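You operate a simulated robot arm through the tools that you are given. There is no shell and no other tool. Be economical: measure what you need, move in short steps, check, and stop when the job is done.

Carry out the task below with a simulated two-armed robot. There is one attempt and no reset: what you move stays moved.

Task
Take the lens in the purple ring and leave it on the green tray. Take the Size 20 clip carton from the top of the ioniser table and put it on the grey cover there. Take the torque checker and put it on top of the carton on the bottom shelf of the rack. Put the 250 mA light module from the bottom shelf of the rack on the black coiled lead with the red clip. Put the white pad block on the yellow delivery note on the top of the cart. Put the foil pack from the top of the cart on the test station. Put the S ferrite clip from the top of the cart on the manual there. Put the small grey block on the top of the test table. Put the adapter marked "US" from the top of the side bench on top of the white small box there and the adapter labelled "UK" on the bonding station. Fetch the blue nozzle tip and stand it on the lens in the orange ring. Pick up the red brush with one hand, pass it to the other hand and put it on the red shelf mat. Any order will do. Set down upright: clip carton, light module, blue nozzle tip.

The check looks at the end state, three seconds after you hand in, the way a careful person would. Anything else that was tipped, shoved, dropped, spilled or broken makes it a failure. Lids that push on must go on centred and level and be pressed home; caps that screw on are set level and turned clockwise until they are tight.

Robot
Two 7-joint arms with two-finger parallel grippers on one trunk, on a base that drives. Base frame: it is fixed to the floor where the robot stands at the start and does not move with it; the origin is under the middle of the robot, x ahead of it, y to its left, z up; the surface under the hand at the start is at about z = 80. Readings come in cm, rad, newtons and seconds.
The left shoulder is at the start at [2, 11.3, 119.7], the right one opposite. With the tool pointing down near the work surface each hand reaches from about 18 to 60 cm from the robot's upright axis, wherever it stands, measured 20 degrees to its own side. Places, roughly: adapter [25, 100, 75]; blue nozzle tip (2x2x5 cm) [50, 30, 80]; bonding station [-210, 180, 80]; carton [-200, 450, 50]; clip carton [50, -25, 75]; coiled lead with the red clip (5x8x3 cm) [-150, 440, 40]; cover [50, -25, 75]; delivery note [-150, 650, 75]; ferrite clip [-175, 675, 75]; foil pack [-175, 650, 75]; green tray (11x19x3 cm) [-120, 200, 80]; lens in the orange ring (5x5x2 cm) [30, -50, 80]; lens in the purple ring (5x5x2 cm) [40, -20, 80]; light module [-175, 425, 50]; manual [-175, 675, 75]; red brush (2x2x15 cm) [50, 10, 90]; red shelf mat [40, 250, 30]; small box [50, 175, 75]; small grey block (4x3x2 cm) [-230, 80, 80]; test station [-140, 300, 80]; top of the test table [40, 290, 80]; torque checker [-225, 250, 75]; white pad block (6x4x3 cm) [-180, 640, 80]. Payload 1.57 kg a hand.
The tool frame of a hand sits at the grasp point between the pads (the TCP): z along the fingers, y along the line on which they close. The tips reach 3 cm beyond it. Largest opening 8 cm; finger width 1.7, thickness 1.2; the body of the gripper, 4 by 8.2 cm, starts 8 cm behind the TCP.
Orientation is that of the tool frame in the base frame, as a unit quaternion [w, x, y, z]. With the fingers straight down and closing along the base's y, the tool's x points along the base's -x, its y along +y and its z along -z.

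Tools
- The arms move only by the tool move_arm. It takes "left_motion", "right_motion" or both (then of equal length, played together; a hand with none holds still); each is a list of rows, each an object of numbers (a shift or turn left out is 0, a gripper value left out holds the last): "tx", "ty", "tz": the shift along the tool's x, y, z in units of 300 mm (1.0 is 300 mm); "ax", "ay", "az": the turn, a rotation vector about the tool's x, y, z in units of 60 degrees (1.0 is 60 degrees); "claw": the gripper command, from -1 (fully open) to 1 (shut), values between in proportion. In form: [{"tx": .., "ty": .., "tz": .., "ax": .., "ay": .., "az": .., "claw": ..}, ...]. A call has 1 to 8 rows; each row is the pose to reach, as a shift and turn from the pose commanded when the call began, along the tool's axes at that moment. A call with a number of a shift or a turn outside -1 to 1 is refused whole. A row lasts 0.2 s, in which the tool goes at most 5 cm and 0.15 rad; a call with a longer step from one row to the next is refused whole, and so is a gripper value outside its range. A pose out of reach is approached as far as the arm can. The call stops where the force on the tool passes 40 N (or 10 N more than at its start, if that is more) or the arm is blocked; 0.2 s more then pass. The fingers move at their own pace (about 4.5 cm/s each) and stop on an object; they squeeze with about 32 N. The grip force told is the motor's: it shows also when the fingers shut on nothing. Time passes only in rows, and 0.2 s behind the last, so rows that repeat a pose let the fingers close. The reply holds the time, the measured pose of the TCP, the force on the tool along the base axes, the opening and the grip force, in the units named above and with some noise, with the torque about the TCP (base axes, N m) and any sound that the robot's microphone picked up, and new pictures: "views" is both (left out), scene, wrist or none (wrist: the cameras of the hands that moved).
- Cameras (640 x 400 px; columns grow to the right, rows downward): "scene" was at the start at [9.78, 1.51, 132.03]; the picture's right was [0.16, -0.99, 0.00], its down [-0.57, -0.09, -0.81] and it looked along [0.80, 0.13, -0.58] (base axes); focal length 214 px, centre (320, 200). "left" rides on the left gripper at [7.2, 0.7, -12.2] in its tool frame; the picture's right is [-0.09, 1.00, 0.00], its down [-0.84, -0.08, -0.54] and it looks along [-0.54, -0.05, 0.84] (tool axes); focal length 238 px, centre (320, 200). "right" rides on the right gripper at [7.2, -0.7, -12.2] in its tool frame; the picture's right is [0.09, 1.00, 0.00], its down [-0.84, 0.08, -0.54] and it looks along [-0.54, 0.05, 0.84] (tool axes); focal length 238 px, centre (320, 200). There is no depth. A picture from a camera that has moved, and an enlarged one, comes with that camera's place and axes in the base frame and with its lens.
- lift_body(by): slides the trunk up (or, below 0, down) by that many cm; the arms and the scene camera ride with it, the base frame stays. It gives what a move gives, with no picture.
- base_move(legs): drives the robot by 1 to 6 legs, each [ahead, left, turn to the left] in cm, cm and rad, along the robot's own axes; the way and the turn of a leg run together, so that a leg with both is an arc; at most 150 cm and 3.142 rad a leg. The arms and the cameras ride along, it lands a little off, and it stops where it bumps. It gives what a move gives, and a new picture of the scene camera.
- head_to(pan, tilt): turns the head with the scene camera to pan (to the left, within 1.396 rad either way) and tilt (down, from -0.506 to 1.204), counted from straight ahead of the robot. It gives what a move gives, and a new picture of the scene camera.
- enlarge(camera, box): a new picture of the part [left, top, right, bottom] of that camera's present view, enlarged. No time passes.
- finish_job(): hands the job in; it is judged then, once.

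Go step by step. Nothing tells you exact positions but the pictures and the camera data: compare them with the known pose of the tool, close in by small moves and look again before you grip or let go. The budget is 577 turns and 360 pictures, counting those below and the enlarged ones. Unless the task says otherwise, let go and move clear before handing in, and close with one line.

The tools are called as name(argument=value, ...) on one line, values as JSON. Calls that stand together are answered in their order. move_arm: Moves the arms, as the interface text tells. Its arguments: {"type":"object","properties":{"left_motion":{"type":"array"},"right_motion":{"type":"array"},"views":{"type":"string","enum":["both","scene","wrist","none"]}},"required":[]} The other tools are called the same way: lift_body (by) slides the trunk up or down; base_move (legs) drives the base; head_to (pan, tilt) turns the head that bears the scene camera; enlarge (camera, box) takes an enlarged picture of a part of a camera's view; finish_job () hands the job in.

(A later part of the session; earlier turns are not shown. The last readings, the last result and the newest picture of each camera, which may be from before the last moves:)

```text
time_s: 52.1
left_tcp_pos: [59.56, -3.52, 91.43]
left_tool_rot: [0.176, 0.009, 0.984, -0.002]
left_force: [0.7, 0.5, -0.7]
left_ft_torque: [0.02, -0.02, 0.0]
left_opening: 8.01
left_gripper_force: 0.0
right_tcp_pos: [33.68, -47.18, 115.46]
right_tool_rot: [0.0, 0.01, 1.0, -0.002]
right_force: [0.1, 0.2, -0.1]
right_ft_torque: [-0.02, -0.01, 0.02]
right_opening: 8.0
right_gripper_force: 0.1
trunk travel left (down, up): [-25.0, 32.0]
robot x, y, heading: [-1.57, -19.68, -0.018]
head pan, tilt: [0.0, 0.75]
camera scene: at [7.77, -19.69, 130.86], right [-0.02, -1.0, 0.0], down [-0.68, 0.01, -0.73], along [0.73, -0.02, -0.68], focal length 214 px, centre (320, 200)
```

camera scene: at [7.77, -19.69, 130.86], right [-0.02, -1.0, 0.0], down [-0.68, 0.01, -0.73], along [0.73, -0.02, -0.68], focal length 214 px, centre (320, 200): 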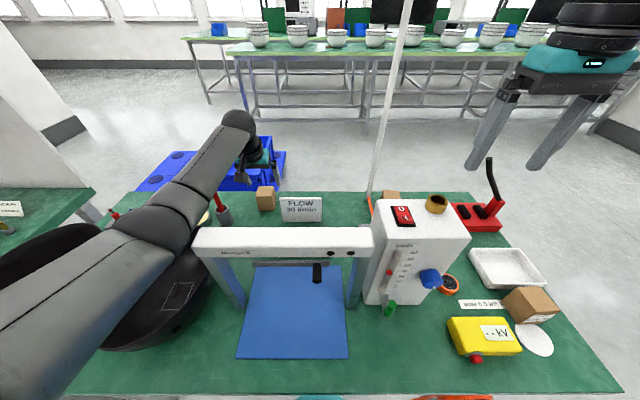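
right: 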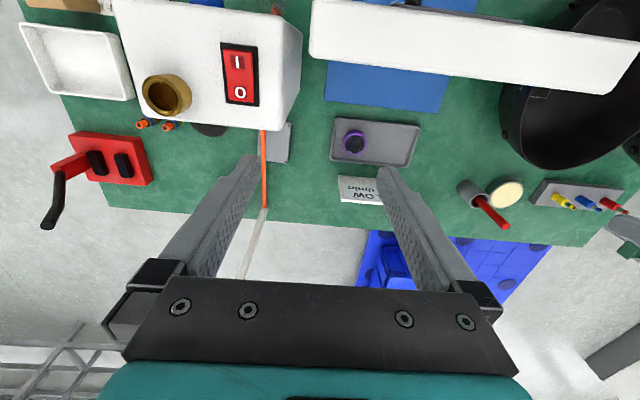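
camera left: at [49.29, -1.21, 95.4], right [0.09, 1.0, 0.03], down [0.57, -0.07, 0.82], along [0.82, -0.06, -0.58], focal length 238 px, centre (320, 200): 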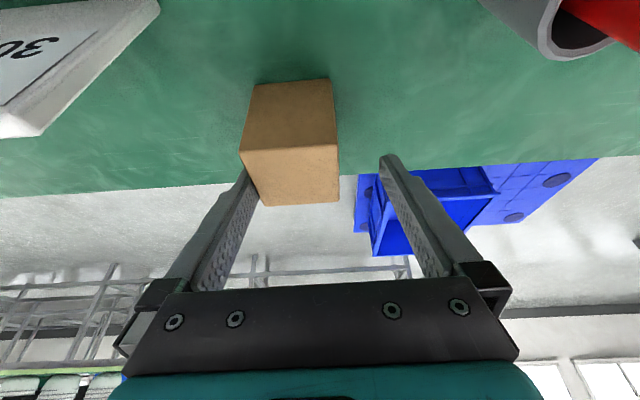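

The left forearm runs low over the bowls from this side. I'll retract and pick the carton from the free far side instead.

move_arm(left_motion=[{"tx": 0.0, "tz": -0.15}, {"tx": 0.03, "tz": -0.3}, {"tx": 0.1, "tz": -0.44}, {"tx": 0.2, "tz": -0.56, "ay": 0.1}, {"tx": 0.3, "tz": -0.68, "ay": 0.2}, {"tx": 0.4, "tz": -0.8, "ay": 0.3}, {"tx": 0.5, "tz": -0.91, "ay": 0.34}], views="scene")

```text
time_s: 53.7
left_tcp_pos: [36.13, -3.2, 111.78]
left_tool_rot: [-0.001, 0.008, 1.0, 0.001]
left_force: [0.1, -0.1, 0.9]
left_ft_torque: [0.01, 0.01, 0.02]
left_opening: 8.0
left_gripper_force: 0.0
right_tcp_pos: [33.56, -47.24, 115.48]
right_tool_rot: [0.0, 0.01, 1.0, 0.0]
right_force: [-0.3, -1.0, 0.9]
right_ft_torque: [-0.01, 0.0, 0.03]
right_opening: 7.98
right_gripper_force: 0.1
trunk travel left (down, up): [-25.0, 32.0]
robot x, y, heading: [-1.84, -20.01, -0.023]
head pan, tilt: [0.0, 0.75]
camera scene: at [7.76, -19.86, 130.92], right [-0.02, -1.0, 0.0], down [-0.68, 0.01, -0.73], along [0.73, -0.01, -0.68], focal length 214 px, centre (320, 200)
```

scene: 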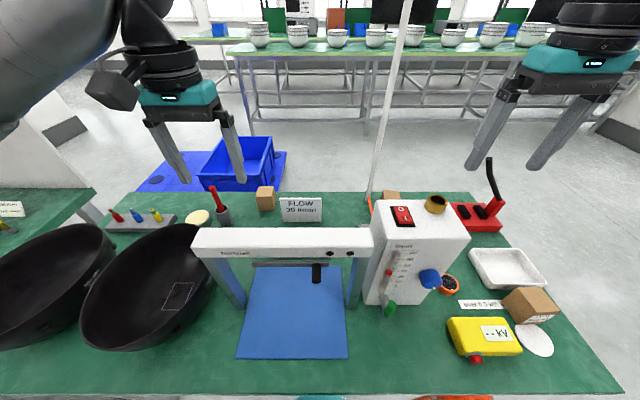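

Nothing has moved on the table. Driving round to the far side, facing back.

base_move(legs=[[-30, 0, 0], [0, -112, 0], [140, 0, 0], [0, 0, 3.14], [0, -107, 0]])

head_to(pan=0.0, tilt=0.75)

```text
time_s: 80.0
left_tcp_pos: [72.48, -42.86, 111.78]
left_tool_rot: [-0.001, 1.0, -0.014, 0.0]
left_force: [0.3, 0.4, -0.3]
left_ft_torque: [-0.01, 0.04, 0.0]
left_opening: 7.98
left_gripper_force: 0.1
right_tcp_pos: [75.3, 1.37, 115.6]
right_tool_rot: [0.0, 1.0, -0.015, 0.001]
right_force: [-0.2, 0.4, 0.3]
right_ft_torque: [-0.02, -0.02, 0.02]
right_opening: 8.0
right_gripper_force: 0.0
trunk travel left (down, up): [-25.0, 32.0]
robot x, y, heading: [110.55, -26.73, 3.111]
head pan, tilt: [0.0, 0.75]
camera scene: at [101.17, -26.15, 130.91], right [0.03, 1.0, 0.0], down [0.68, -0.02, -0.73], along [-0.73, 0.02, -0.68], focal length 214 px, centre (320, 200)
```

scene: 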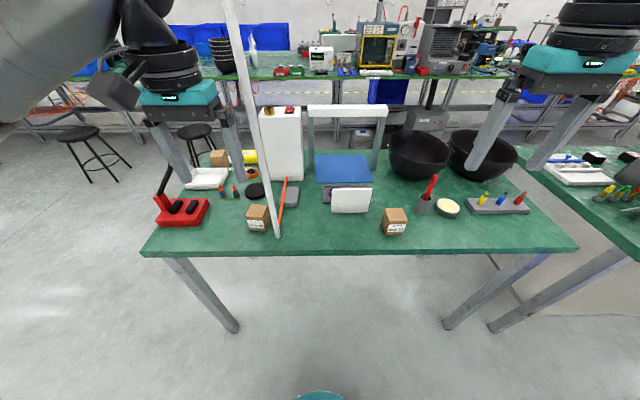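

```text
time_s: 80.6
left_tcp_pos: [72.49, -42.79, 111.82]
left_tool_rot: [0.0, 1.0, -0.014, 0.0]
left_force: [-1.2, -0.5, 0.8]
left_ft_torque: [-0.02, -0.01, -0.02]
left_opening: 8.03
left_gripper_force: 0.0
right_tcp_pos: [75.46, 1.27, 115.49]
right_tool_rot: [0.0, 1.0, -0.014, 0.001]
right_force: [0.4, -0.2, 0.7]
right_ft_torque: [-0.01, 0.02, -0.02]
right_opening: 8.01
right_gripper_force: 0.0
trunk travel left (down, up): [-25.0, 32.0]
robot x, y, heading: [110.27, -26.7, 3.112]
head pan, tilt: [0.0, 0.75]
camera scene: at [101.17, -26.17, 130.91], right [0.03, 1.0, 0.0], down [0.68, -0.02, -0.73], along [-0.73, 0.02, -0.68], focal length 214 px, centre (320, 200)
```

scene: 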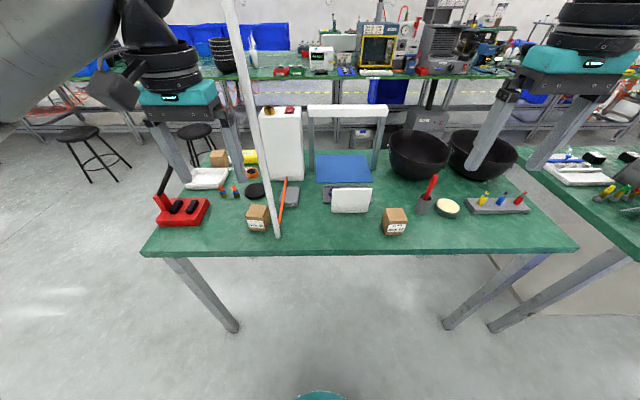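

From the far side everything is open. I tuck the left hand away from the pole, then advance 14 cm.

move_arm(left_motion=[{"tx": 0.14}, {"tx": 0.28}, {"tx": 0.42}, {"tx": 0.45}], views="none")

base_move(legs=[[14, 0, 0.03]])

enlarge(camera="right", box=[0, 0, 640, 400])

```text
time_s: 81.6
left_tcp_pos: [85.87, -43.2, 111.79]
left_tool_rot: [0.0, 1.0, -0.014, 0.0]
left_force: [0.7, -0.3, -0.7]
left_ft_torque: [-0.03, 0.0, 0.02]
left_opening: 8.01
left_gripper_force: 0.0
right_tcp_pos: [75.39, 1.34, 115.45]
right_tool_rot: [0.0, 1.0, -0.015, -0.001]
right_force: [-0.1, -0.4, 0.1]
right_ft_torque: [0.03, -0.02, 0.02]
right_opening: 8.01
right_gripper_force: 0.1
trunk travel left (down, up): [-25.0, 32.0]
robot x, y, heading: [110.07, -26.49, 3.116]
head pan, tilt: [0.0, 0.75]
```

```text
time_s: 82.9
left_tcp_pos: [72.59, -43.86, 111.89]
left_tool_rot: [0.001, 1.0, 0.002, 0.0]
left_force: [0.1, 0.0, -0.1]
left_ft_torque: [-0.01, -0.04, -0.01]
left_opening: 7.99
left_gripper_force: 0.1
right_tcp_pos: [60.76, 0.18, 115.38]
right_tool_rot: [0.0, 1.0, 0.001, 0.0]
right_force: [0.2, -0.7, 0.6]
right_ft_torque: [0.01, -0.01, 0.01]
right_opening: 8.0
right_gripper_force: 0.2
trunk travel left (down, up): [-25.0, 32.0]
robot x, y, heading: [96.59, -26.39, -3.142]
head pan, tilt: [0.0, 0.75]
camera scene: at [87.32, -26.28, 130.9], right [0.0, 1.0, 0.0], down [0.68, 0.0, -0.73], along [-0.73, 0.0, -0.68], focal length 214 px, centre (320, 200)
```

scene: 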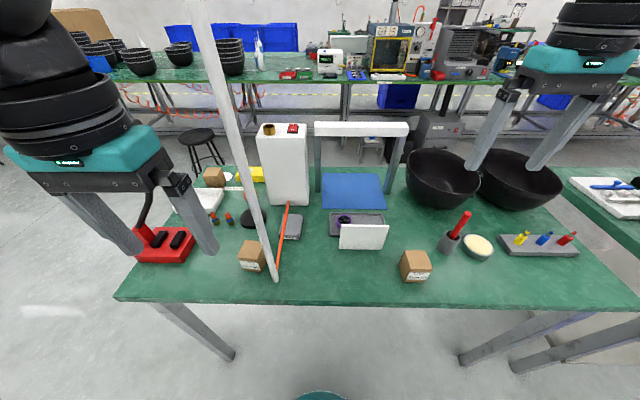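

```text
1.00 times, centred on (320, 200) of right (not enlarged: the box is as wide or as high as the picture)
camera zoom: at [67.89, 0.95, 127.73], right [0.09, -1.0, 0.0], down [-0.84, -0.08, 0.54], along [-0.54, -0.05, -0.84], focal length 238 px, centre (320, 200)
```

zoom: 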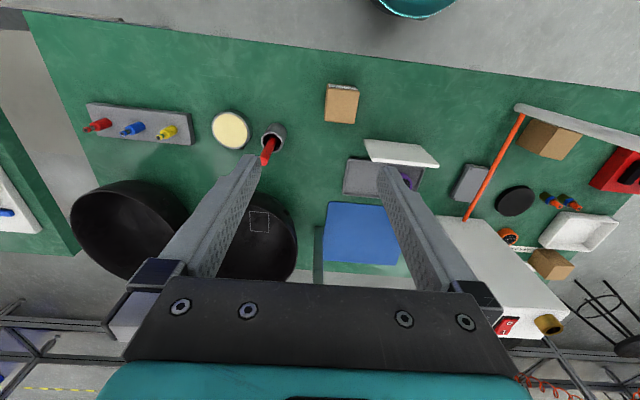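

Carton 20 is under the right hand, centred near [60, -3.4]. Aligning and descending to just above it.

move_arm(right_motion=[{"tx": -0.02, "ty": 0.117, "tz": 0.08}, {"tx": -0.02, "ty": 0.117, "tz": 0.23}, {"tx": -0.02, "ty": 0.117, "tz": 0.38}, {"tx": -0.02, "ty": 0.117, "tz": 0.53}, {"tx": -0.02, "ty": 0.117, "tz": 0.67}], views="wrist")

```text
time_s: 84.1
left_tcp_pos: [72.68, -43.74, 111.9]
left_tool_rot: [0.0, 1.0, 0.001, 0.0]
left_force: [-0.6, 0.1, 0.0]
left_ft_torque: [0.01, 0.02, 0.0]
left_opening: 8.0
left_gripper_force: 0.2
right_tcp_pos: [60.23, -3.21, 95.46]
right_tool_rot: [0.0, 1.0, 0.002, 0.001]
right_force: [0.6, 0.1, -0.3]
right_ft_torque: [0.0, -0.04, 0.02]
right_opening: 8.02
right_gripper_force: 0.0
trunk travel left (down, up): [-25.0, 32.0]
robot x, y, heading: [96.68, -25.95, -3.141]
head pan, tilt: [0.0, 0.75]
camera right: at [67.43, -2.53, 107.78], right [0.09, -1.0, 0.0], down [-0.84, -0.08, 0.54], along [-0.54, -0.05, -0.84], focal length 238 px, centre (320, 200)
```

right: 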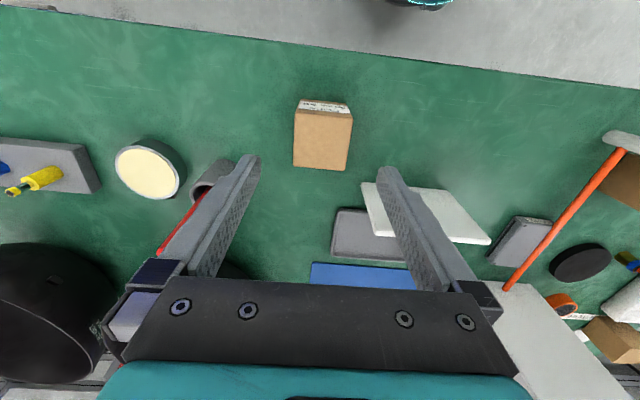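

Well aligned. Descend and close on the carton.

move_arm(right_motion=[{"tx": 0.007, "tz": 0.13}, {"tx": 0.007, "tz": 0.26}, {"tx": 0.007, "tz": 0.365}, {"tx": 0.007, "tz": 0.365, "claw": 1}, {"tx": 0.007, "tz": 0.365, "claw": 1}, {"tx": 0.007, "tz": 0.365, "claw": 1}, {"tx": 0.007, "tz": 0.365, "claw": 1}], views="wrist")

```text
time_s: 85.7
left_tcp_pos: [72.79, -43.78, 111.92]
left_tool_rot: [0.0, 1.0, 0.002, 0.0]
left_force: [0.2, 0.3, 0.5]
left_ft_torque: [0.01, 0.02, 0.0]
left_opening: 7.98
left_gripper_force: 0.1
right_tcp_pos: [60.53, -3.24, 84.47]
right_tool_rot: [0.0, 1.0, 0.001, 0.001]
right_force: [-0.4, 0.0, 0.0]
right_ft_torque: [-0.04, -0.01, 0.01]
right_opening: 5.16
right_gripper_force: 32.3
trunk travel left (down, up): [-25.0, 32.0]
robot x, y, heading: [96.62, -26.57, -3.142]
head pan, tilt: [0.0, 0.75]
camera right: at [67.64, -2.58, 96.72], right [0.09, -1.0, 0.0], down [-0.84, -0.08, 0.54], along [-0.54, -0.05, -0.84], focal length 238 px, centre (320, 200)
```

right: 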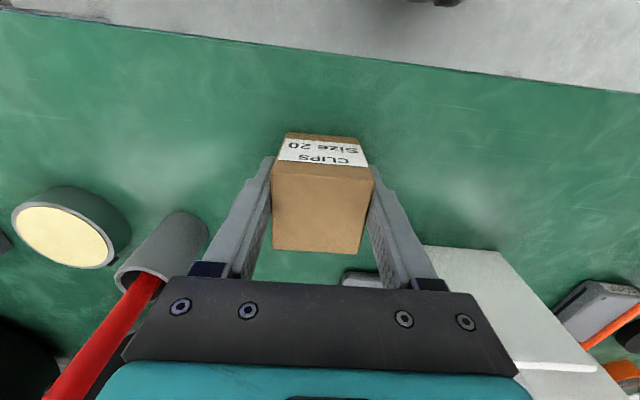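

Carton gripped. Lift high and swing toward the cover, over the FLOW sign.

move_arm(right_motion=[{"tz": -0.15}, {"tz": -0.3}, {"tz": -0.45}, {"tz": -0.6}, {"tx": -0.08, "ty": 0.13, "tz": -0.65}, {"tx": -0.16, "ty": 0.26, "tz": -0.65}, {"tx": -0.24, "ty": 0.39, "tz": -0.65}, {"tx": -0.32, "ty": 0.52, "tz": -0.65}])

```text
time_s: 87.5
left_tcp_pos: [72.82, -43.74, 111.9]
left_tool_rot: [0.001, 1.0, 0.002, 0.0]
left_force: [-0.4, -0.5, -0.3]
left_ft_torque: [-0.01, 0.04, -0.01]
left_opening: 7.97
left_gripper_force: 0.0
right_tcp_pos: [53.61, -15.53, 104.66]
right_tool_rot: [0.0, 1.0, 0.0, -0.001]
right_force: [-0.1, -0.7, -1.2]
right_ft_torque: [0.02, 0.02, -0.04]
right_opening: 5.14
right_gripper_force: 32.1
right hand out of reach, approached as far as the arm can: row 8
trunk travel left (down, up): [-25.0, 32.0]
robot x, y, heading: [96.72, -26.16, -3.137]
head pan, tilt: [0.0, 0.75]
camera scene: at [87.47, -26.27, 130.92], right [0.0, 1.0, 0.0], down [0.68, 0.0, -0.73], along [-0.73, 0.0, -0.68], focal length 214 px, centre (320, 200)
camera right: at [60.72, -14.84, 116.7], right [0.09, -1.0, 0.0], down [-0.84, -0.08, 0.54], along [-0.54, -0.05, -0.84], focal length 238 px, centre (320, 200)
```

scene: 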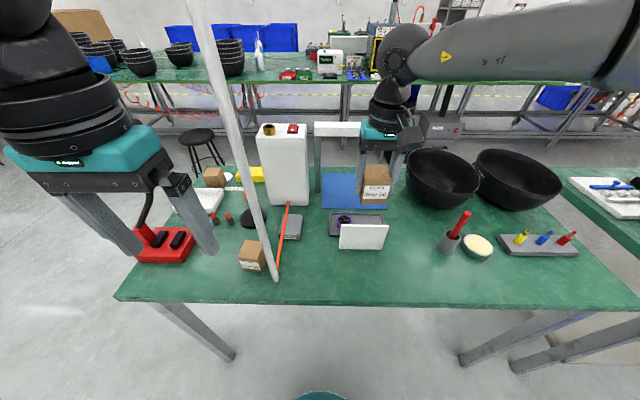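
right: 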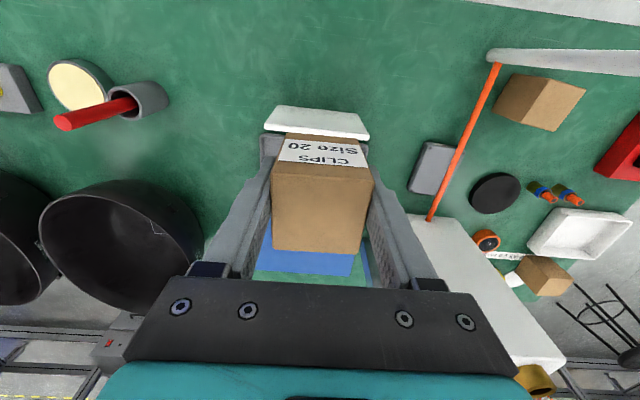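

Cross-body reach is limited by the wrist. I bring the hand back to its own side and instead turn the base left about 28°, so the cover lies on the right hand's side, clear of the pole.

move_arm(right_motion=[{"tx": 0.08, "ty": -0.12}, {"tx": 0.16, "ty": -0.24}, {"tx": 0.22, "ty": -0.35}], views="none")

base_move(legs=[[0, 0, 0.486]])

```text
time_s: 88.3
left_tcp_pos: [72.84, -43.75, 111.91]
left_tool_rot: [0.0, 1.0, 0.002, 0.0]
left_force: [0.4, 0.6, -0.9]
left_ft_torque: [0.0, -0.02, -0.02]
left_opening: 8.0
left_gripper_force: 0.0
right_tcp_pos: [60.13, -4.76, 104.28]
right_tool_rot: [0.0, 1.0, 0.002, 0.0]
right_force: [-0.4, 0.0, -0.3]
right_ft_torque: [-0.01, -0.03, -0.02]
right_opening: 5.17
right_gripper_force: 32.6
trunk travel left (down, up): [-25.0, 32.0]
robot x, y, heading: [96.67, -26.5, -3.142]
head pan, tilt: [0.0, 0.75]
```

```text
time_s: 90.1
left_tcp_pos: [83.55, -52.85, 111.82]
left_tool_rot: [0.0, 0.971, 0.24, 0.0]
left_force: [0.1, 0.0, 0.7]
left_ft_torque: [-0.02, 0.0, 0.0]
left_opening: 8.0
left_gripper_force: 0.1
right_tcp_pos: [54.01, -24.22, 104.26]
right_tool_rot: [-0.001, 0.971, 0.239, 0.001]
right_force: [0.1, -0.3, -1.3]
right_ft_torque: [-0.01, -0.01, 0.01]
right_opening: 5.14
right_gripper_force: 32.1
trunk travel left (down, up): [-25.0, 32.0]
robot x, y, heading: [96.51, -26.08, -2.659]
head pan, tilt: [0.0, 0.75]
camera scene: at [88.48, -30.58, 130.91], right [-0.46, 0.89, 0.0], down [0.6, 0.32, -0.73], along [-0.65, -0.34, -0.68], focal length 214 px, centre (320, 200)
```

scene: 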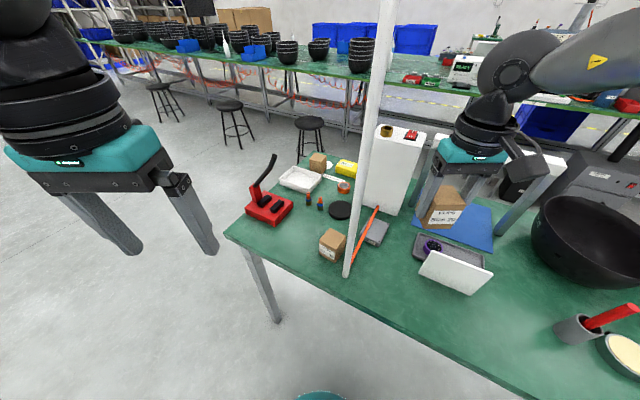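

Rotating the hand back square and moving over the cover to look.

move_arm(right_motion=[{"tx": -0.08, "ty": 0.02, "az": 0.12}, {"tx": -0.16, "ty": 0.05, "az": 0.24}, {"tx": -0.24, "ty": 0.07, "az": 0.36}, {"tx": -0.315, "ty": 0.098, "az": 0.464}, {"tx": -0.315, "ty": 0.098, "az": 0.464}])

```text
time_s: 91.3
left_tcp_pos: [83.41, -52.83, 111.81]
left_tool_rot: [0.0, 0.971, 0.239, 0.001]
left_force: [0.0, 0.2, 0.9]
left_ft_torque: [-0.05, -0.01, 0.01]
left_opening: 8.0
left_gripper_force: 0.2
right_tcp_pos: [46.96, -31.21, 104.3]
right_tool_rot: [0.0, 1.0, -0.002, 0.0]
right_force: [0.3, -0.3, -2.0]
right_ft_torque: [-0.02, -0.02, 0.02]
right_opening: 5.13
right_gripper_force: 32.4
trunk travel left (down, up): [-25.0, 32.0]
robot x, y, heading: [96.41, -26.49, -2.657]
head pan, tilt: [0.0, 0.75]
camera scene: at [88.5, -30.57, 130.92], right [-0.46, 0.89, 0.0], down [0.6, 0.32, -0.73], along [-0.65, -0.34, -0.68], focal length 214 px, centre (320, 200)
camera right: at [54.29, -30.53, 116.52], right [0.09, -1.0, 0.0], down [-0.84, -0.07, 0.54], along [-0.54, -0.05, -0.84], focal length 238 px, centre (320, 200)
```

scene: 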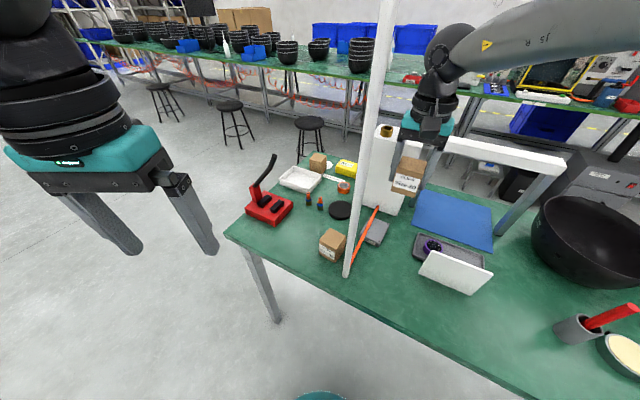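
right: 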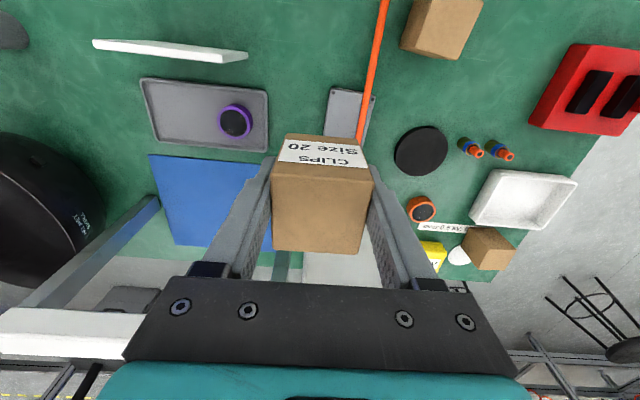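

The cover spans about x 41–49.5, y -38.7 to -32.6, with the tube over its -y edge. I'll turn the hand 90° so the fingers straddle along x and don't touch the tube.

move_arm(right_motion=[{"az": -0.13}, {"az": -0.26}, {"az": -0.39}, {"az": -0.52}, {"az": -0.65}, {"az": -0.75}], views="none")

move_arm(right_motion=[{"az": -0.13}, {"az": -0.26}, {"az": -0.39}, {"az": -0.52}, {"az": -0.65}, {"az": -0.75}])

```text
time_s: 92.7
left_tcp_pos: [83.44, -52.83, 111.91]
left_tool_rot: [0.0, 0.971, 0.24, 0.0]
left_force: [0.8, -1.1, -0.9]
left_ft_torque: [-0.01, -0.02, -0.02]
left_opening: 8.01
left_gripper_force: 0.0
right_tcp_pos: [47.12, -31.08, 104.48]
right_tool_rot: [0.0, 0.924, 0.383, 0.0]
right_force: [0.0, 0.1, -1.2]
right_ft_torque: [0.0, -0.03, -0.05]
right_opening: 5.16
right_gripper_force: 32.2
trunk travel left (down, up): [-25.0, 32.0]
robot x, y, heading: [96.67, -26.24, -2.662]
head pan, tilt: [0.0, 0.75]
```

```text
time_s: 94.1
left_tcp_pos: [83.39, -52.86, 111.9]
left_tool_rot: [-0.001, 0.971, 0.24, -0.001]
left_force: [0.3, -0.5, -0.1]
left_ft_torque: [-0.01, -0.01, 0.02]
left_opening: 7.99
left_gripper_force: 0.1
right_tcp_pos: [58.62, -32.88, 102.91]
right_tool_rot: [-0.007, 0.714, 0.7, -0.006]
right_force: [-0.1, -0.3, -1.3]
right_ft_torque: [0.02, 0.03, 0.01]
right_opening: 5.17
right_gripper_force: 32.0
right hand out of reach, approached as far as the arm can: row 3, 4, 5, 6
trunk travel left (down, up): [-25.0, 32.0]
robot x, y, heading: [96.84, -26.39, -2.662]
head pan, tilt: [0.0, 0.75]
camera scene: at [88.46, -30.58, 130.91], right [-0.46, 0.89, 0.0], down [0.6, 0.32, -0.73], along [-0.65, -0.34, -0.68], focal length 214 px, centre (320, 200)
camera right: at [58.39, -25.75, 115.08], right [1.0, 0.07, -0.02], down [0.07, -0.84, 0.54], along [0.02, -0.54, -0.84], focal length 238 px, centre (320, 200)
```

scene: 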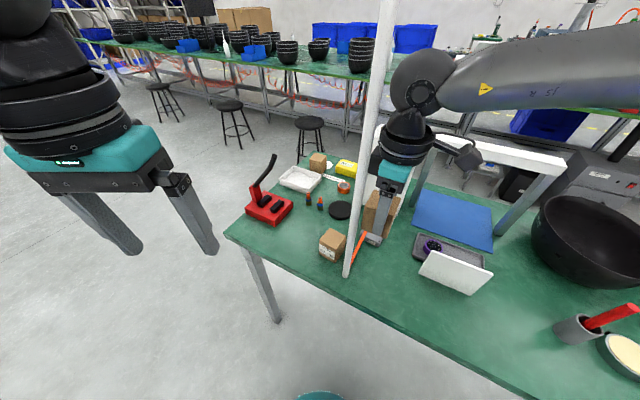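
right: 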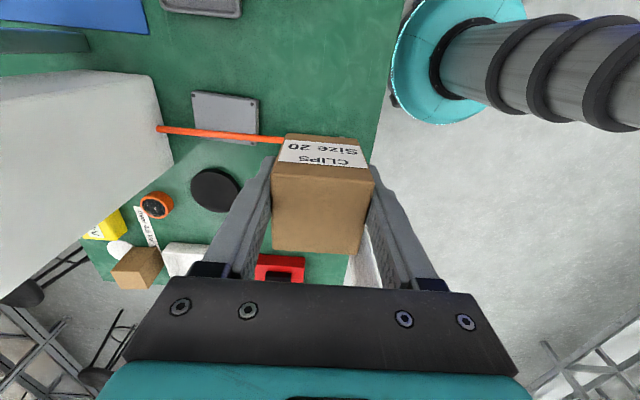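

Turning that way hits a wrist limit near the pole; I undo it right away.

move_arm(right_motion=[{"az": 0.13}, {"az": 0.26}, {"az": 0.39}, {"az": 0.52}, {"az": 0.65}, {"az": 0.75}], views="scene")

```text
time_s: 95.5
left_tcp_pos: [83.47, -52.81, 111.84]
left_tool_rot: [0.0, 0.971, 0.239, 0.0]
left_force: [-0.2, -0.5, -0.5]
left_ft_torque: [0.02, 0.02, 0.0]
left_opening: 8.02
left_gripper_force: 0.1
right_tcp_pos: [58.67, -32.9, 102.69]
right_tool_rot: [0.0, 0.925, 0.38, 0.0]
right_force: [0.1, 1.0, -0.7]
right_ft_torque: [0.0, -0.01, -0.02]
right_opening: 5.15
right_gripper_force: 32.0
trunk travel left (down, up): [-25.0, 32.0]
robot x, y, heading: [96.22, -26.55, -2.661]
head pan, tilt: [0.0, 0.75]
camera scene: at [88.47, -30.57, 130.91], right [-0.46, 0.89, 0.0], down [0.6, 0.32, -0.73], along [-0.65, -0.34, -0.68], focal length 214 px, centre (320, 200)
```

scene: 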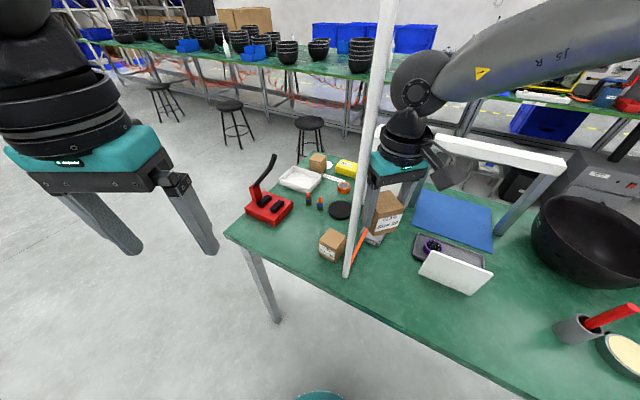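

move_arm(right_motion=[{"az": 0.13, "tx": 0.02, "ty": -0.06}, {"az": 0.26, "tx": 0.04, "ty": -0.12}, {"az": 0.39, "tx": 0.058, "ty": -0.18}, {"az": 0.52, "tx": 0.058, "ty": -0.224}, {"az": 0.65, "tx": 0.058, "ty": -0.224, "tz": 0.05}, {"az": 0.75, "tx": 0.058, "ty": -0.224, "tz": 0.2}, {"az": 0.75, "tx": 0.058, "ty": -0.224, "tz": 0.35}], views="wrist")

```text
time_s: 97.1
left_tcp_pos: [83.49, -52.79, 111.84]
left_tool_rot: [-0.001, 0.971, 0.24, 0.0]
left_force: [0.1, 0.9, 0.1]
left_ft_torque: [0.01, 0.0, -0.04]
left_opening: 8.01
left_gripper_force: 0.1
right_tcp_pos: [55.06, -27.07, 92.16]
right_tool_rot: [0.0, 1.0, -0.002, 0.0]
right_force: [0.9, 0.5, -1.1]
right_ft_torque: [0.03, -0.03, 0.01]
right_opening: 5.16
right_gripper_force: 32.0
trunk travel left (down, up): [-25.0, 32.0]
robot x, y, heading: [96.39, -26.31, -2.655]
head pan, tilt: [0.0, 0.75]
camera right: at [62.21, -26.43, 104.43], right [0.09, -1.0, 0.0], down [-0.84, -0.07, 0.54], along [-0.54, -0.05, -0.84], focal length 238 px, centre (320, 200)
```

right: 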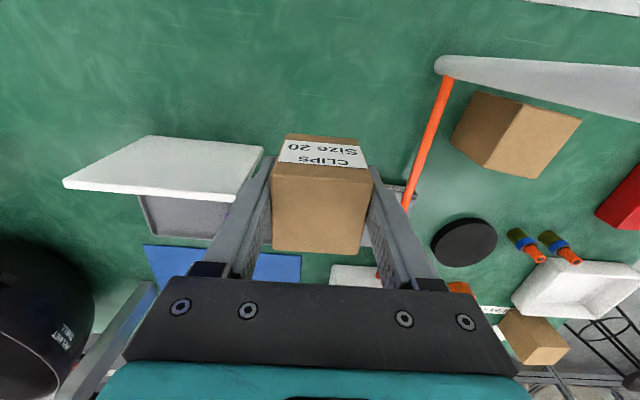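

I set the carton down on the clear table spot, then regrip higher.

move_arm(right_motion=[{"ty": 0.047, "tz": 0.12}, {"ty": 0.047, "tz": 0.2}, {"ty": 0.047, "tz": 0.247}, {"ty": 0.047, "tz": 0.252}, {"ty": 0.047, "tz": 0.252}], views="none")

```text
time_s: 98.3
left_tcp_pos: [83.61, -52.83, 111.75]
left_tool_rot: [-0.001, 0.971, 0.24, 0.0]
left_force: [0.6, -0.5, 0.3]
left_ft_torque: [0.0, 0.0, 0.02]
left_opening: 8.01
left_gripper_force: 0.1
right_tcp_pos: [55.43, -27.05, 86.23]
right_tool_rot: [0.0, 1.0, -0.002, 0.0]
right_force: [0.0, -0.9, -1.8]
right_ft_torque: [0.0, 0.01, -0.01]
right_opening: 5.15
right_gripper_force: 32.2
right hand out of reach, approached as far as the arm can: row 2, 3, 4, 5
trunk travel left (down, up): [-25.0, 32.0]
robot x, y, heading: [96.56, -26.46, -2.656]
head pan, tilt: [0.0, 0.75]
```

A wrist limit again with this yaw; I turn the hand to neutral relative to the robot and set down.

move_arm(right_motion=[{"az": -0.12}, {"az": -0.24}, {"az": -0.36}, {"az": -0.464}, {"az": -0.464, "tz": 0.03}, {"az": -0.464, "tz": 0.055}, {"az": -0.464, "tz": 0.055}], views="scene")

```text
time_s: 99.9
left_tcp_pos: [83.44, -52.75, 111.82]
left_tool_rot: [0.0, 0.971, 0.239, 0.0]
left_force: [0.0, -0.2, -0.5]
left_ft_torque: [0.01, -0.01, 0.0]
left_opening: 8.0
left_gripper_force: 0.0
right_tcp_pos: [55.44, -26.19, 85.4]
right_tool_rot: [0.0, 0.971, 0.24, 0.0]
right_force: [-0.3, -0.4, -1.4]
right_ft_torque: [0.04, 0.03, -0.02]
right_opening: 5.17
right_gripper_force: 32.3
right hand out of reach, approached as far as the arm can: row 5, 6, 7
trunk travel left (down, up): [-25.0, 32.0]
robot x, y, heading: [96.73, -26.39, -2.659]
head pan, tilt: [0.0, 0.75]
camera scene: at [88.47, -30.57, 130.91], right [-0.46, 0.89, 0.0], down [0.6, 0.32, -0.73], along [-0.65, -0.34, -0.68], focal length 214 px, centre (320, 200)
```

scene: 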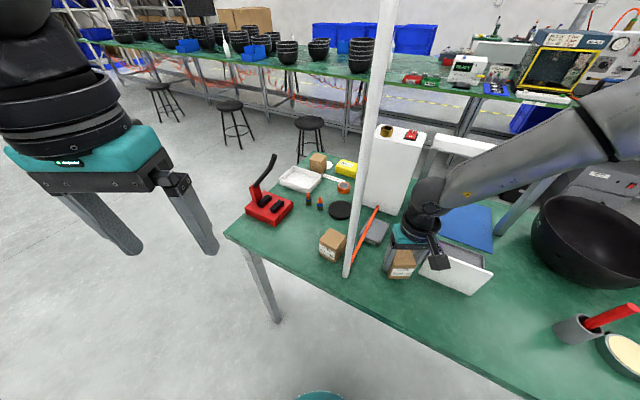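

The elbow has drifted low. I shift slightly away from the sign and use the trunk for the last centimetre.

move_arm(right_motion=[{"tx": 0.018, "ty": 0.037}, {"tx": 0.036, "ty": 0.075}], views="wrist")

lift_body(by=-0.8)

```text
time_s: 100.5
left_tcp_pos: [83.44, -52.94, 111.87]
left_tool_rot: [0.0, 0.971, 0.24, 0.0]
left_force: [0.0, -0.2, -0.5]
left_ft_torque: [-0.01, 0.03, 0.0]
left_opening: 8.01
left_gripper_force: 0.1
right_tcp_pos: [57.55, -27.26, 86.14]
right_tool_rot: [0.001, 0.971, 0.238, -0.001]
right_force: [-0.1, -0.2, -1.4]
right_ft_torque: [-0.05, -0.02, 0.01]
right_opening: 5.13
right_gripper_force: 32.0
right hand out of reach, approached as far as the arm can: row 1, 2
trunk travel left (down, up): [-25.0, 32.0]
robot x, y, heading: [96.41, -26.81, -2.658]
head pan, tilt: [0.0, 0.75]
camera right: at [63.52, -23.32, 98.3], right [0.54, -0.84, 0.0], down [-0.71, -0.46, 0.54], along [-0.46, -0.3, -0.84], focal length 238 px, centre (320, 200)
```

right: 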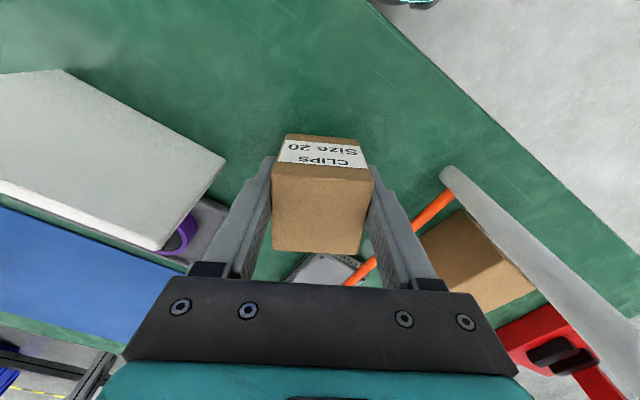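

```text
time_s: 101.1
left_tcp_pos: [83.46, -52.84, 111.06]
left_tool_rot: [0.0, 0.971, 0.24, 0.0]
left_force: [-0.2, -0.7, -0.7]
left_ft_torque: [0.0, -0.01, -0.02]
left_opening: 8.0
left_gripper_force: 0.1
right_tcp_pos: [57.48, -27.2, 85.17]
right_tool_rot: [0.002, 0.971, 0.238, -0.001]
right_force: [0.5, 0.6, -1.6]
right_ft_torque: [-0.02, 0.01, 0.01]
right_opening: 5.16
right_gripper_force: 32.2
trunk travel left (down, up): [-24.2, 32.8]
robot x, y, heading: [96.7, -26.17, -2.664]
head pan, tilt: [0.0, 0.75]
```

lift_body(by=-0.7)

```text
time_s: 101.6
left_tcp_pos: [83.44, -52.84, 110.39]
left_tool_rot: [0.0, 0.971, 0.239, 0.0]
left_force: [0.5, -0.3, -0.1]
left_ft_torque: [0.0, -0.02, 0.01]
left_opening: 8.0
left_gripper_force: 0.0
right_tcp_pos: [57.39, -27.25, 84.57]
right_tool_rot: [0.001, 0.971, 0.238, -0.001]
right_force: [0.0, 0.3, -1.4]
right_ft_torque: [0.02, -0.02, 0.0]
right_opening: 5.13
right_gripper_force: 31.7
trunk travel left (down, up): [-23.5, 33.5]
robot x, y, heading: [96.42, -26.6, -2.661]
head pan, tilt: [0.0, 0.75]
```

lift_body(by=-0.15)

move_arm(right_motion=[{"claw": -0.2}, {"claw": -0.2}, {"claw": -0.2}], views="wrist")

```text
time_s: 102.2
left_tcp_pos: [83.5, -52.8, 110.18]
left_tool_rot: [0.0, 0.971, 0.24, -0.001]
left_force: [-0.7, -0.1, 0.2]
left_ft_torque: [0.0, -0.01, -0.02]
left_opening: 7.97
left_gripper_force: 0.1
right_tcp_pos: [57.49, -27.24, 84.55]
right_tool_rot: [0.001, 0.971, 0.238, 0.0]
right_force: [0.5, 1.1, 7.5]
right_ft_torque: [0.27, 0.03, -0.01]
right_opening: 5.14
right_gripper_force: 31.9
trunk travel left (down, up): [-23.3, 33.6]
robot x, y, heading: [96.51, -26.19, -2.664]
head pan, tilt: [0.0, 0.75]
```

```text
time_s: 103.0
left_tcp_pos: [83.5, -52.79, 110.32]
left_tool_rot: [0.001, 0.971, 0.239, -0.002]
left_force: [-0.4, 0.0, -0.5]
left_ft_torque: [-0.01, -0.01, -0.02]
left_opening: 7.99
left_gripper_force: 0.1
right_tcp_pos: [57.49, -27.28, 84.59]
right_tool_rot: [0.001, 0.971, 0.239, -0.002]
right_force: [-0.1, 2.3, 11.7]
right_ft_torque: [0.25, 0.05, 0.01]
right_opening: 5.17
right_gripper_force: 31.4
trunk travel left (down, up): [-23.3, 33.6]
robot x, y, heading: [96.57, -26.39, -2.664]
head pan, tilt: [0.0, 0.75]
camera right: at [63.53, -23.31, 96.7], right [0.54, -0.84, 0.0], down [-0.7, -0.46, 0.54], along [-0.46, -0.3, -0.84], focal length 238 px, centre (320, 200)
```

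right: 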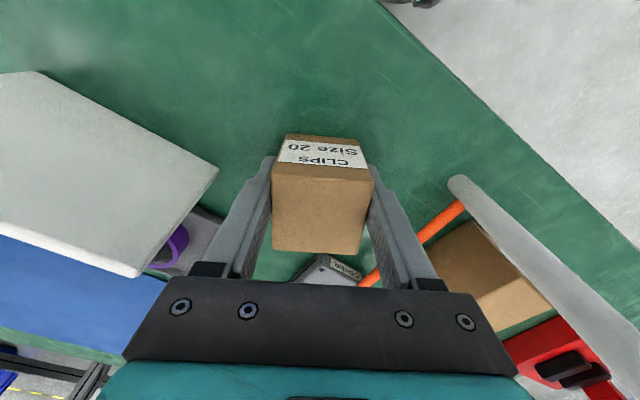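

Contact made. Open to about 6.5 cm, then raise the trunk 2 cm and regrip.

move_arm(right_motion=[{"claw": -0.65}, {"claw": -0.65}, {"claw": -0.65}], views="none")

lift_body(by=1.9)

move_arm(right_motion=[{"claw": 1}, {"claw": 1}, {"claw": 1}, {"claw": 1}], views="wrist")

```text
time_s: 103.8
left_tcp_pos: [83.43, -52.88, 110.26]
left_tool_rot: [-0.001, 0.971, 0.24, 0.0]
left_force: [-0.1, 0.0, 0.4]
left_ft_torque: [0.0, 0.0, -0.01]
left_opening: 8.0
left_gripper_force: 0.0
right_tcp_pos: [57.5, -27.2, 84.48]
right_tool_rot: [0.001, 0.971, 0.239, -0.001]
right_force: [-1.1, -0.3, 0.2]
right_ft_torque: [0.04, -0.02, 0.02]
right_opening: 6.61
right_gripper_force: 0.1
trunk travel left (down, up): [-23.3, 33.6]
robot x, y, heading: [96.76, -26.41, -2.657]
head pan, tilt: [0.0, 0.75]
```

```text
time_s: 104.4
left_tcp_pos: [83.45, -52.82, 112.14]
left_tool_rot: [0.0, 0.971, 0.24, 0.0]
left_force: [0.1, -0.6, 0.7]
left_ft_torque: [0.04, -0.02, 0.04]
left_opening: 8.02
left_gripper_force: 0.0
right_tcp_pos: [57.49, -27.22, 86.36]
right_tool_rot: [0.0, 0.971, 0.239, -0.001]
right_force: [0.1, -0.6, -0.9]
right_ft_torque: [0.03, 0.0, 0.01]
right_opening: 6.58
right_gripper_force: 0.0
trunk travel left (down, up): [-25.2, 31.7]
robot x, y, heading: [96.5, -26.4, -2.665]
head pan, tilt: [0.0, 0.75]
```

```text
time_s: 105.4
left_tcp_pos: [83.51, -52.74, 112.06]
left_tool_rot: [0.0, 0.971, 0.239, 0.0]
left_force: [0.6, 0.5, 0.1]
left_ft_torque: [0.02, 0.01, 0.02]
left_opening: 8.02
left_gripper_force: 0.1
right_tcp_pos: [57.41, -27.25, 86.34]
right_tool_rot: [0.001, 0.971, 0.238, -0.001]
right_force: [0.8, -1.1, -0.7]
right_ft_torque: [-0.05, 0.01, 0.02]
right_opening: 5.11
right_gripper_force: 31.8
trunk travel left (down, up): [-25.2, 31.7]
robot x, y, heading: [96.68, -26.35, -2.659]
head pan, tilt: [0.0, 0.75]
camera right: at [63.51, -23.32, 98.55], right [0.54, -0.84, 0.0], down [-0.71, -0.46, 0.54], along [-0.46, -0.3, -0.84], focal length 238 px, centre (320, 200)
```

right: 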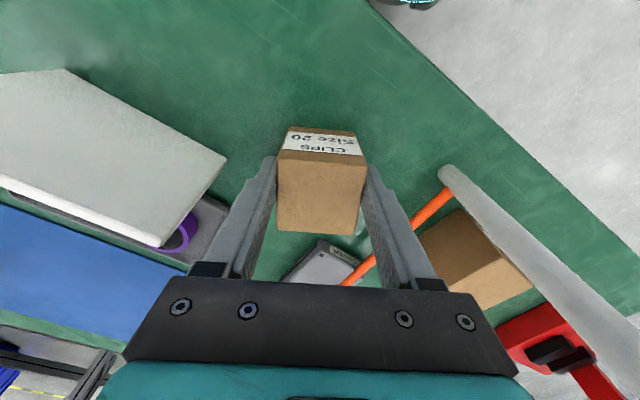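

Regripped higher. Lift with the arm, then square up over the cover.

move_arm(right_motion=[{"tz": -0.15}, {"tz": -0.3}, {"tz": -0.45}, {"tz": -0.6}], views="none")

move_arm(right_motion=[{"tx": -0.09, "ty": 0.01, "az": 0.1}, {"tx": -0.18, "ty": 0.01, "az": 0.2}, {"tx": -0.27, "ty": 0.01, "az": 0.3}, {"tx": -0.36, "ty": 0.01, "az": 0.4}, {"tx": -0.465, "ty": 0.015, "az": 0.464}, {"tx": -0.465, "ty": 0.015, "az": 0.464}])

```text
time_s: 106.4
left_tcp_pos: [83.45, -52.92, 112.07]
left_tool_rot: [0.0, 0.971, 0.24, 0.0]
left_force: [0.9, -0.7, -0.9]
left_ft_torque: [-0.01, -0.01, -0.01]
left_opening: 8.0
left_gripper_force: 0.1
right_tcp_pos: [57.7, -27.12, 104.43]
right_tool_rot: [0.001, 0.971, 0.24, 0.001]
right_force: [1.0, 0.2, -0.2]
right_ft_torque: [-0.04, -0.02, 0.01]
right_opening: 5.12
right_gripper_force: 31.9
trunk travel left (down, up): [-25.2, 31.7]
robot x, y, heading: [96.41, -26.57, -2.664]
head pan, tilt: [0.0, 0.75]
```

```text
time_s: 107.8
left_tcp_pos: [83.6, -52.79, 112.04]
left_tool_rot: [0.001, 0.971, 0.24, 0.0]
left_force: [-0.1, -0.1, -1.0]
left_ft_torque: [-0.02, -0.02, 0.02]
left_opening: 8.0
left_gripper_force: 0.1
right_tcp_pos: [45.6, -33.69, 104.48]
right_tool_rot: [0.002, 1.0, -0.002, -0.001]
right_force: [0.0, -0.5, -0.5]
right_ft_torque: [0.0, 0.02, 0.01]
right_opening: 5.09
right_gripper_force: 31.7
right hand out of reach, approached as far as the arm can: row 5, 6
trunk travel left (down, up): [-25.2, 31.7]
robot x, y, heading: [96.47, -26.14, -2.658]
head pan, tilt: [0.0, 0.75]
camera scene: at [88.49, -30.57, 131.17], right [-0.46, 0.89, 0.0], down [0.6, 0.32, -0.73], along [-0.65, -0.34, -0.68], focal length 214 px, centre (320, 200)
camera right: at [52.74, -33.1, 116.64], right [0.09, -1.0, 0.0], down [-0.84, -0.07, 0.54], along [-0.54, -0.05, -0.84], focal length 238 px, centre (320, 200)
```

scene: 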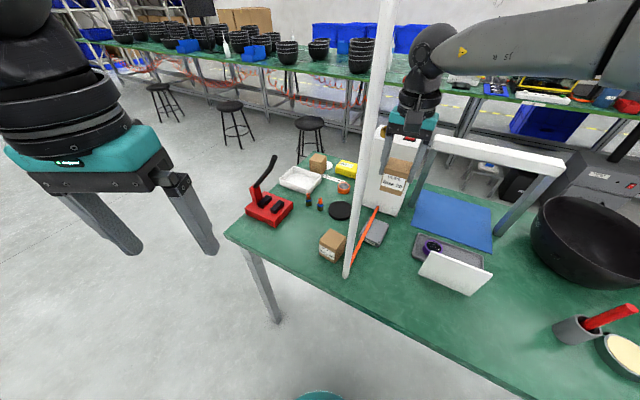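
right: 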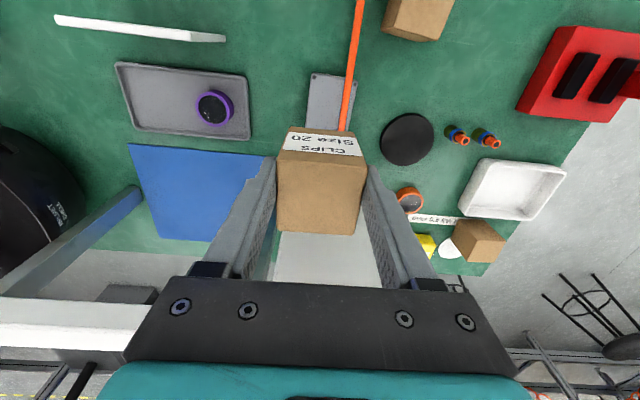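

Over the cover. Small shift to y≈-34.2 and then lower with the trunk.

move_arm(right_motion=[{"ty": 0.017}, {"ty": 0.017}], views="none")

lift_body(by=-13.5)

enlarge(camera="right", box=[220, 40, 460, 300])

enlarge(camera="scene", box=[260, 80, 500, 280])

```text
time_s: 108.4
left_tcp_pos: [83.46, -52.83, 112.03]
left_tool_rot: [0.0, 0.971, 0.239, 0.0]
left_force: [-0.7, -0.4, -0.2]
left_ft_torque: [0.02, 0.0, -0.03]
left_opening: 7.97
left_gripper_force: 0.0
right_tcp_pos: [45.84, -33.87, 104.5]
right_tool_rot: [0.002, 1.0, -0.002, -0.001]
right_force: [-0.4, 0.4, -1.1]
right_ft_torque: [0.0, -0.06, 0.04]
right_opening: 5.13
right_gripper_force: 31.7
right hand out of reach, approached as far as the arm can: row 1, 2
trunk travel left (down, up): [-25.2, 31.7]
robot x, y, heading: [96.59, -26.45, -2.659]
head pan, tilt: [0.0, 0.75]
```

```text
time_s: 110.0
left_tcp_pos: [83.47, -52.81, 98.59]
left_tool_rot: [0.001, 0.971, 0.239, 0.0]
left_force: [0.5, 0.7, 0.2]
left_ft_torque: [0.02, 0.0, 0.0]
left_opening: 8.0
left_gripper_force: 0.1
right_tcp_pos: [45.84, -33.89, 90.9]
right_tool_rot: [0.001, 1.0, -0.002, -0.001]
right_force: [0.3, 0.6, -1.1]
right_ft_torque: [-0.01, 0.01, 0.02]
right_opening: 5.11
right_gripper_force: 31.4
trunk travel left (down, up): [-11.8, 45.2]
robot x, y, heading: [96.27, -26.17, -2.663]
head pan, tilt: [0.0, 0.75]
```

```text
1.54 times, centred on (340, 170) of right
camera zoom: at [52.95, -33.21, 103.19], right [0.09, -1.0, 0.0], down [-0.84, -0.07, 0.54], along [-0.54, -0.05, -0.84], focal length 367 px, centre (289, 246)
```

zoom: 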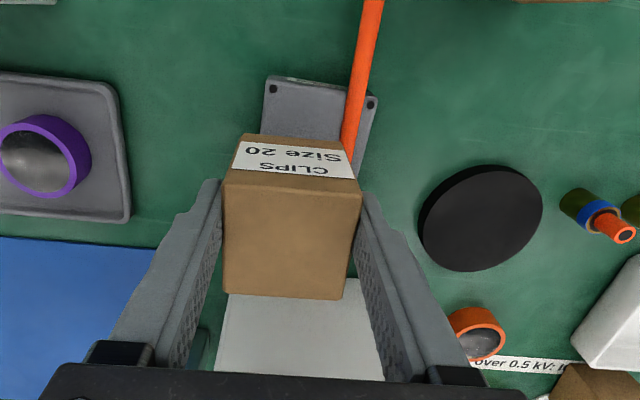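

```text
2.00 times, centred on (380, 180) of scene
camera zoom: at [88.48, -30.57, 117.67], right [-0.46, 0.89, 0.0], down [0.6, 0.32, -0.73], along [-0.65, -0.34, -0.68], focal length 429 px, centre (200, 240)
```

zoom: 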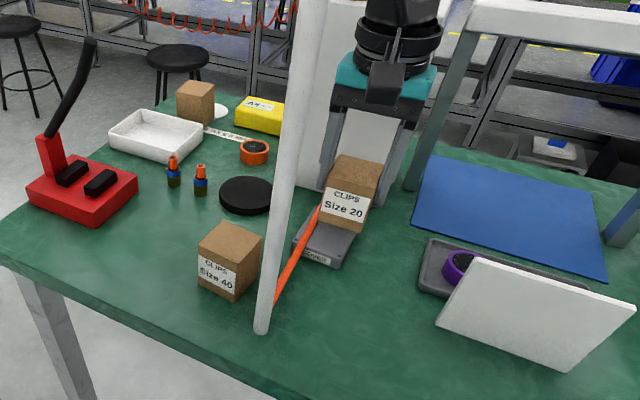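

I shift 0.3 cm away from the tube and lower to contact.

move_arm(right_motion=[{"ty": -0.01}, {"ty": -0.01}], views="none")

lift_body(by=-2.2)

enlarge(camera="right", box=[260, 60, 420, 260])

```text
time_s: 110.6
left_tcp_pos: [83.49, -52.91, 98.61]
left_tool_rot: [0.0, 0.971, 0.239, 0.0]
left_force: [0.1, 0.3, 0.1]
left_ft_torque: [0.0, 0.02, 0.01]
left_opening: 8.0
left_gripper_force: 0.0
right_tcp_pos: [45.76, -33.53, 90.91]
right_tool_rot: [0.002, 1.0, -0.002, -0.001]
right_force: [0.0, 0.5, -0.9]
right_ft_torque: [0.0, -0.02, 0.03]
right_opening: 5.11
right_gripper_force: 31.9
trunk travel left (down, up): [-11.8, 45.2]
robot x, y, heading: [96.29, -26.43, -2.657]
head pan, tilt: [0.0, 0.75]
```

```text
time_s: 111.3
left_tcp_pos: [83.51, -52.87, 96.45]
left_tool_rot: [0.0, 0.971, 0.24, 0.0]
left_force: [0.6, -0.6, 0.2]
left_ft_torque: [0.0, 0.0, -0.01]
left_opening: 8.0
left_gripper_force: 0.1
right_tcp_pos: [45.81, -33.62, 88.76]
right_tool_rot: [0.002, 1.0, -0.002, 0.0]
right_force: [0.7, -0.3, -0.9]
right_ft_torque: [-0.02, -0.01, -0.02]
right_opening: 5.11
right_gripper_force: 31.7
trunk travel left (down, up): [-9.6, 47.4]
robot x, y, heading: [96.68, -26.09, -2.661]
head pan, tilt: [0.0, 0.75]
```

```text
2.00 times, centred on (340, 160) of right
camera zoom: at [53.0, -32.89, 101.0], right [0.09, -1.0, 0.0], down [-0.84, -0.07, 0.54], along [-0.54, -0.05, -0.84], focal length 477 px, centre (280, 280)
```

zoom: 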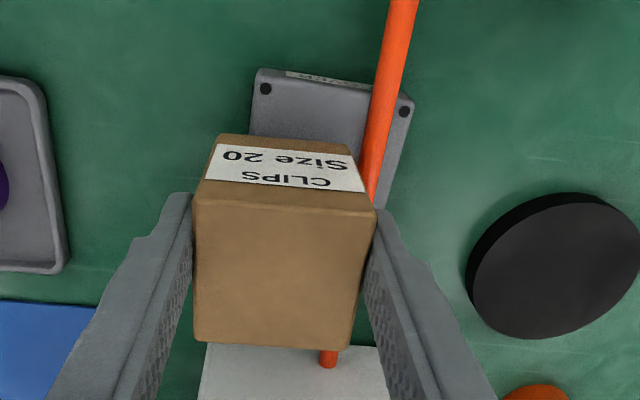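

lift_body(by=-0.4)

lift_body(by=-0.3)

```text
time_s: 111.8
left_tcp_pos: [83.34, -52.78, 95.87]
left_tool_rot: [-0.001, 0.971, 0.24, 0.0]
left_force: [-0.2, -0.2, -0.8]
left_ft_torque: [0.0, -0.01, 0.01]
left_opening: 7.99
left_gripper_force: 0.0
right_tcp_pos: [45.75, -33.52, 88.46]
right_tool_rot: [0.002, 1.0, -0.002, -0.001]
right_force: [-0.3, -0.3, -1.6]
right_ft_torque: [-0.03, -0.01, 0.02]
right_opening: 5.11
right_gripper_force: 32.0
trunk travel left (down, up): [-9.2, 47.8]
robot x, y, heading: [97.21, -26.32, -2.664]
head pan, tilt: [0.0, 0.75]
```

```text
time_s: 112.4
left_tcp_pos: [83.51, -52.74, 95.73]
left_tool_rot: [-0.001, 0.971, 0.239, 0.0]
left_force: [-0.6, 0.8, -0.2]
left_ft_torque: [0.01, 0.0, 0.04]
left_opening: 8.02
left_gripper_force: 0.0
right_tcp_pos: [45.79, -33.57, 88.21]
right_tool_rot: [0.003, 1.0, -0.002, -0.003]
right_force: [-0.1, 2.0, 11.7]
right_ft_torque: [0.23, -0.13, -0.03]
right_opening: 5.13
right_gripper_force: 32.0
trunk travel left (down, up): [-8.8, 48.1]
robot x, y, heading: [96.14, -26.54, -2.664]
head pan, tilt: [0.0, 0.75]
```

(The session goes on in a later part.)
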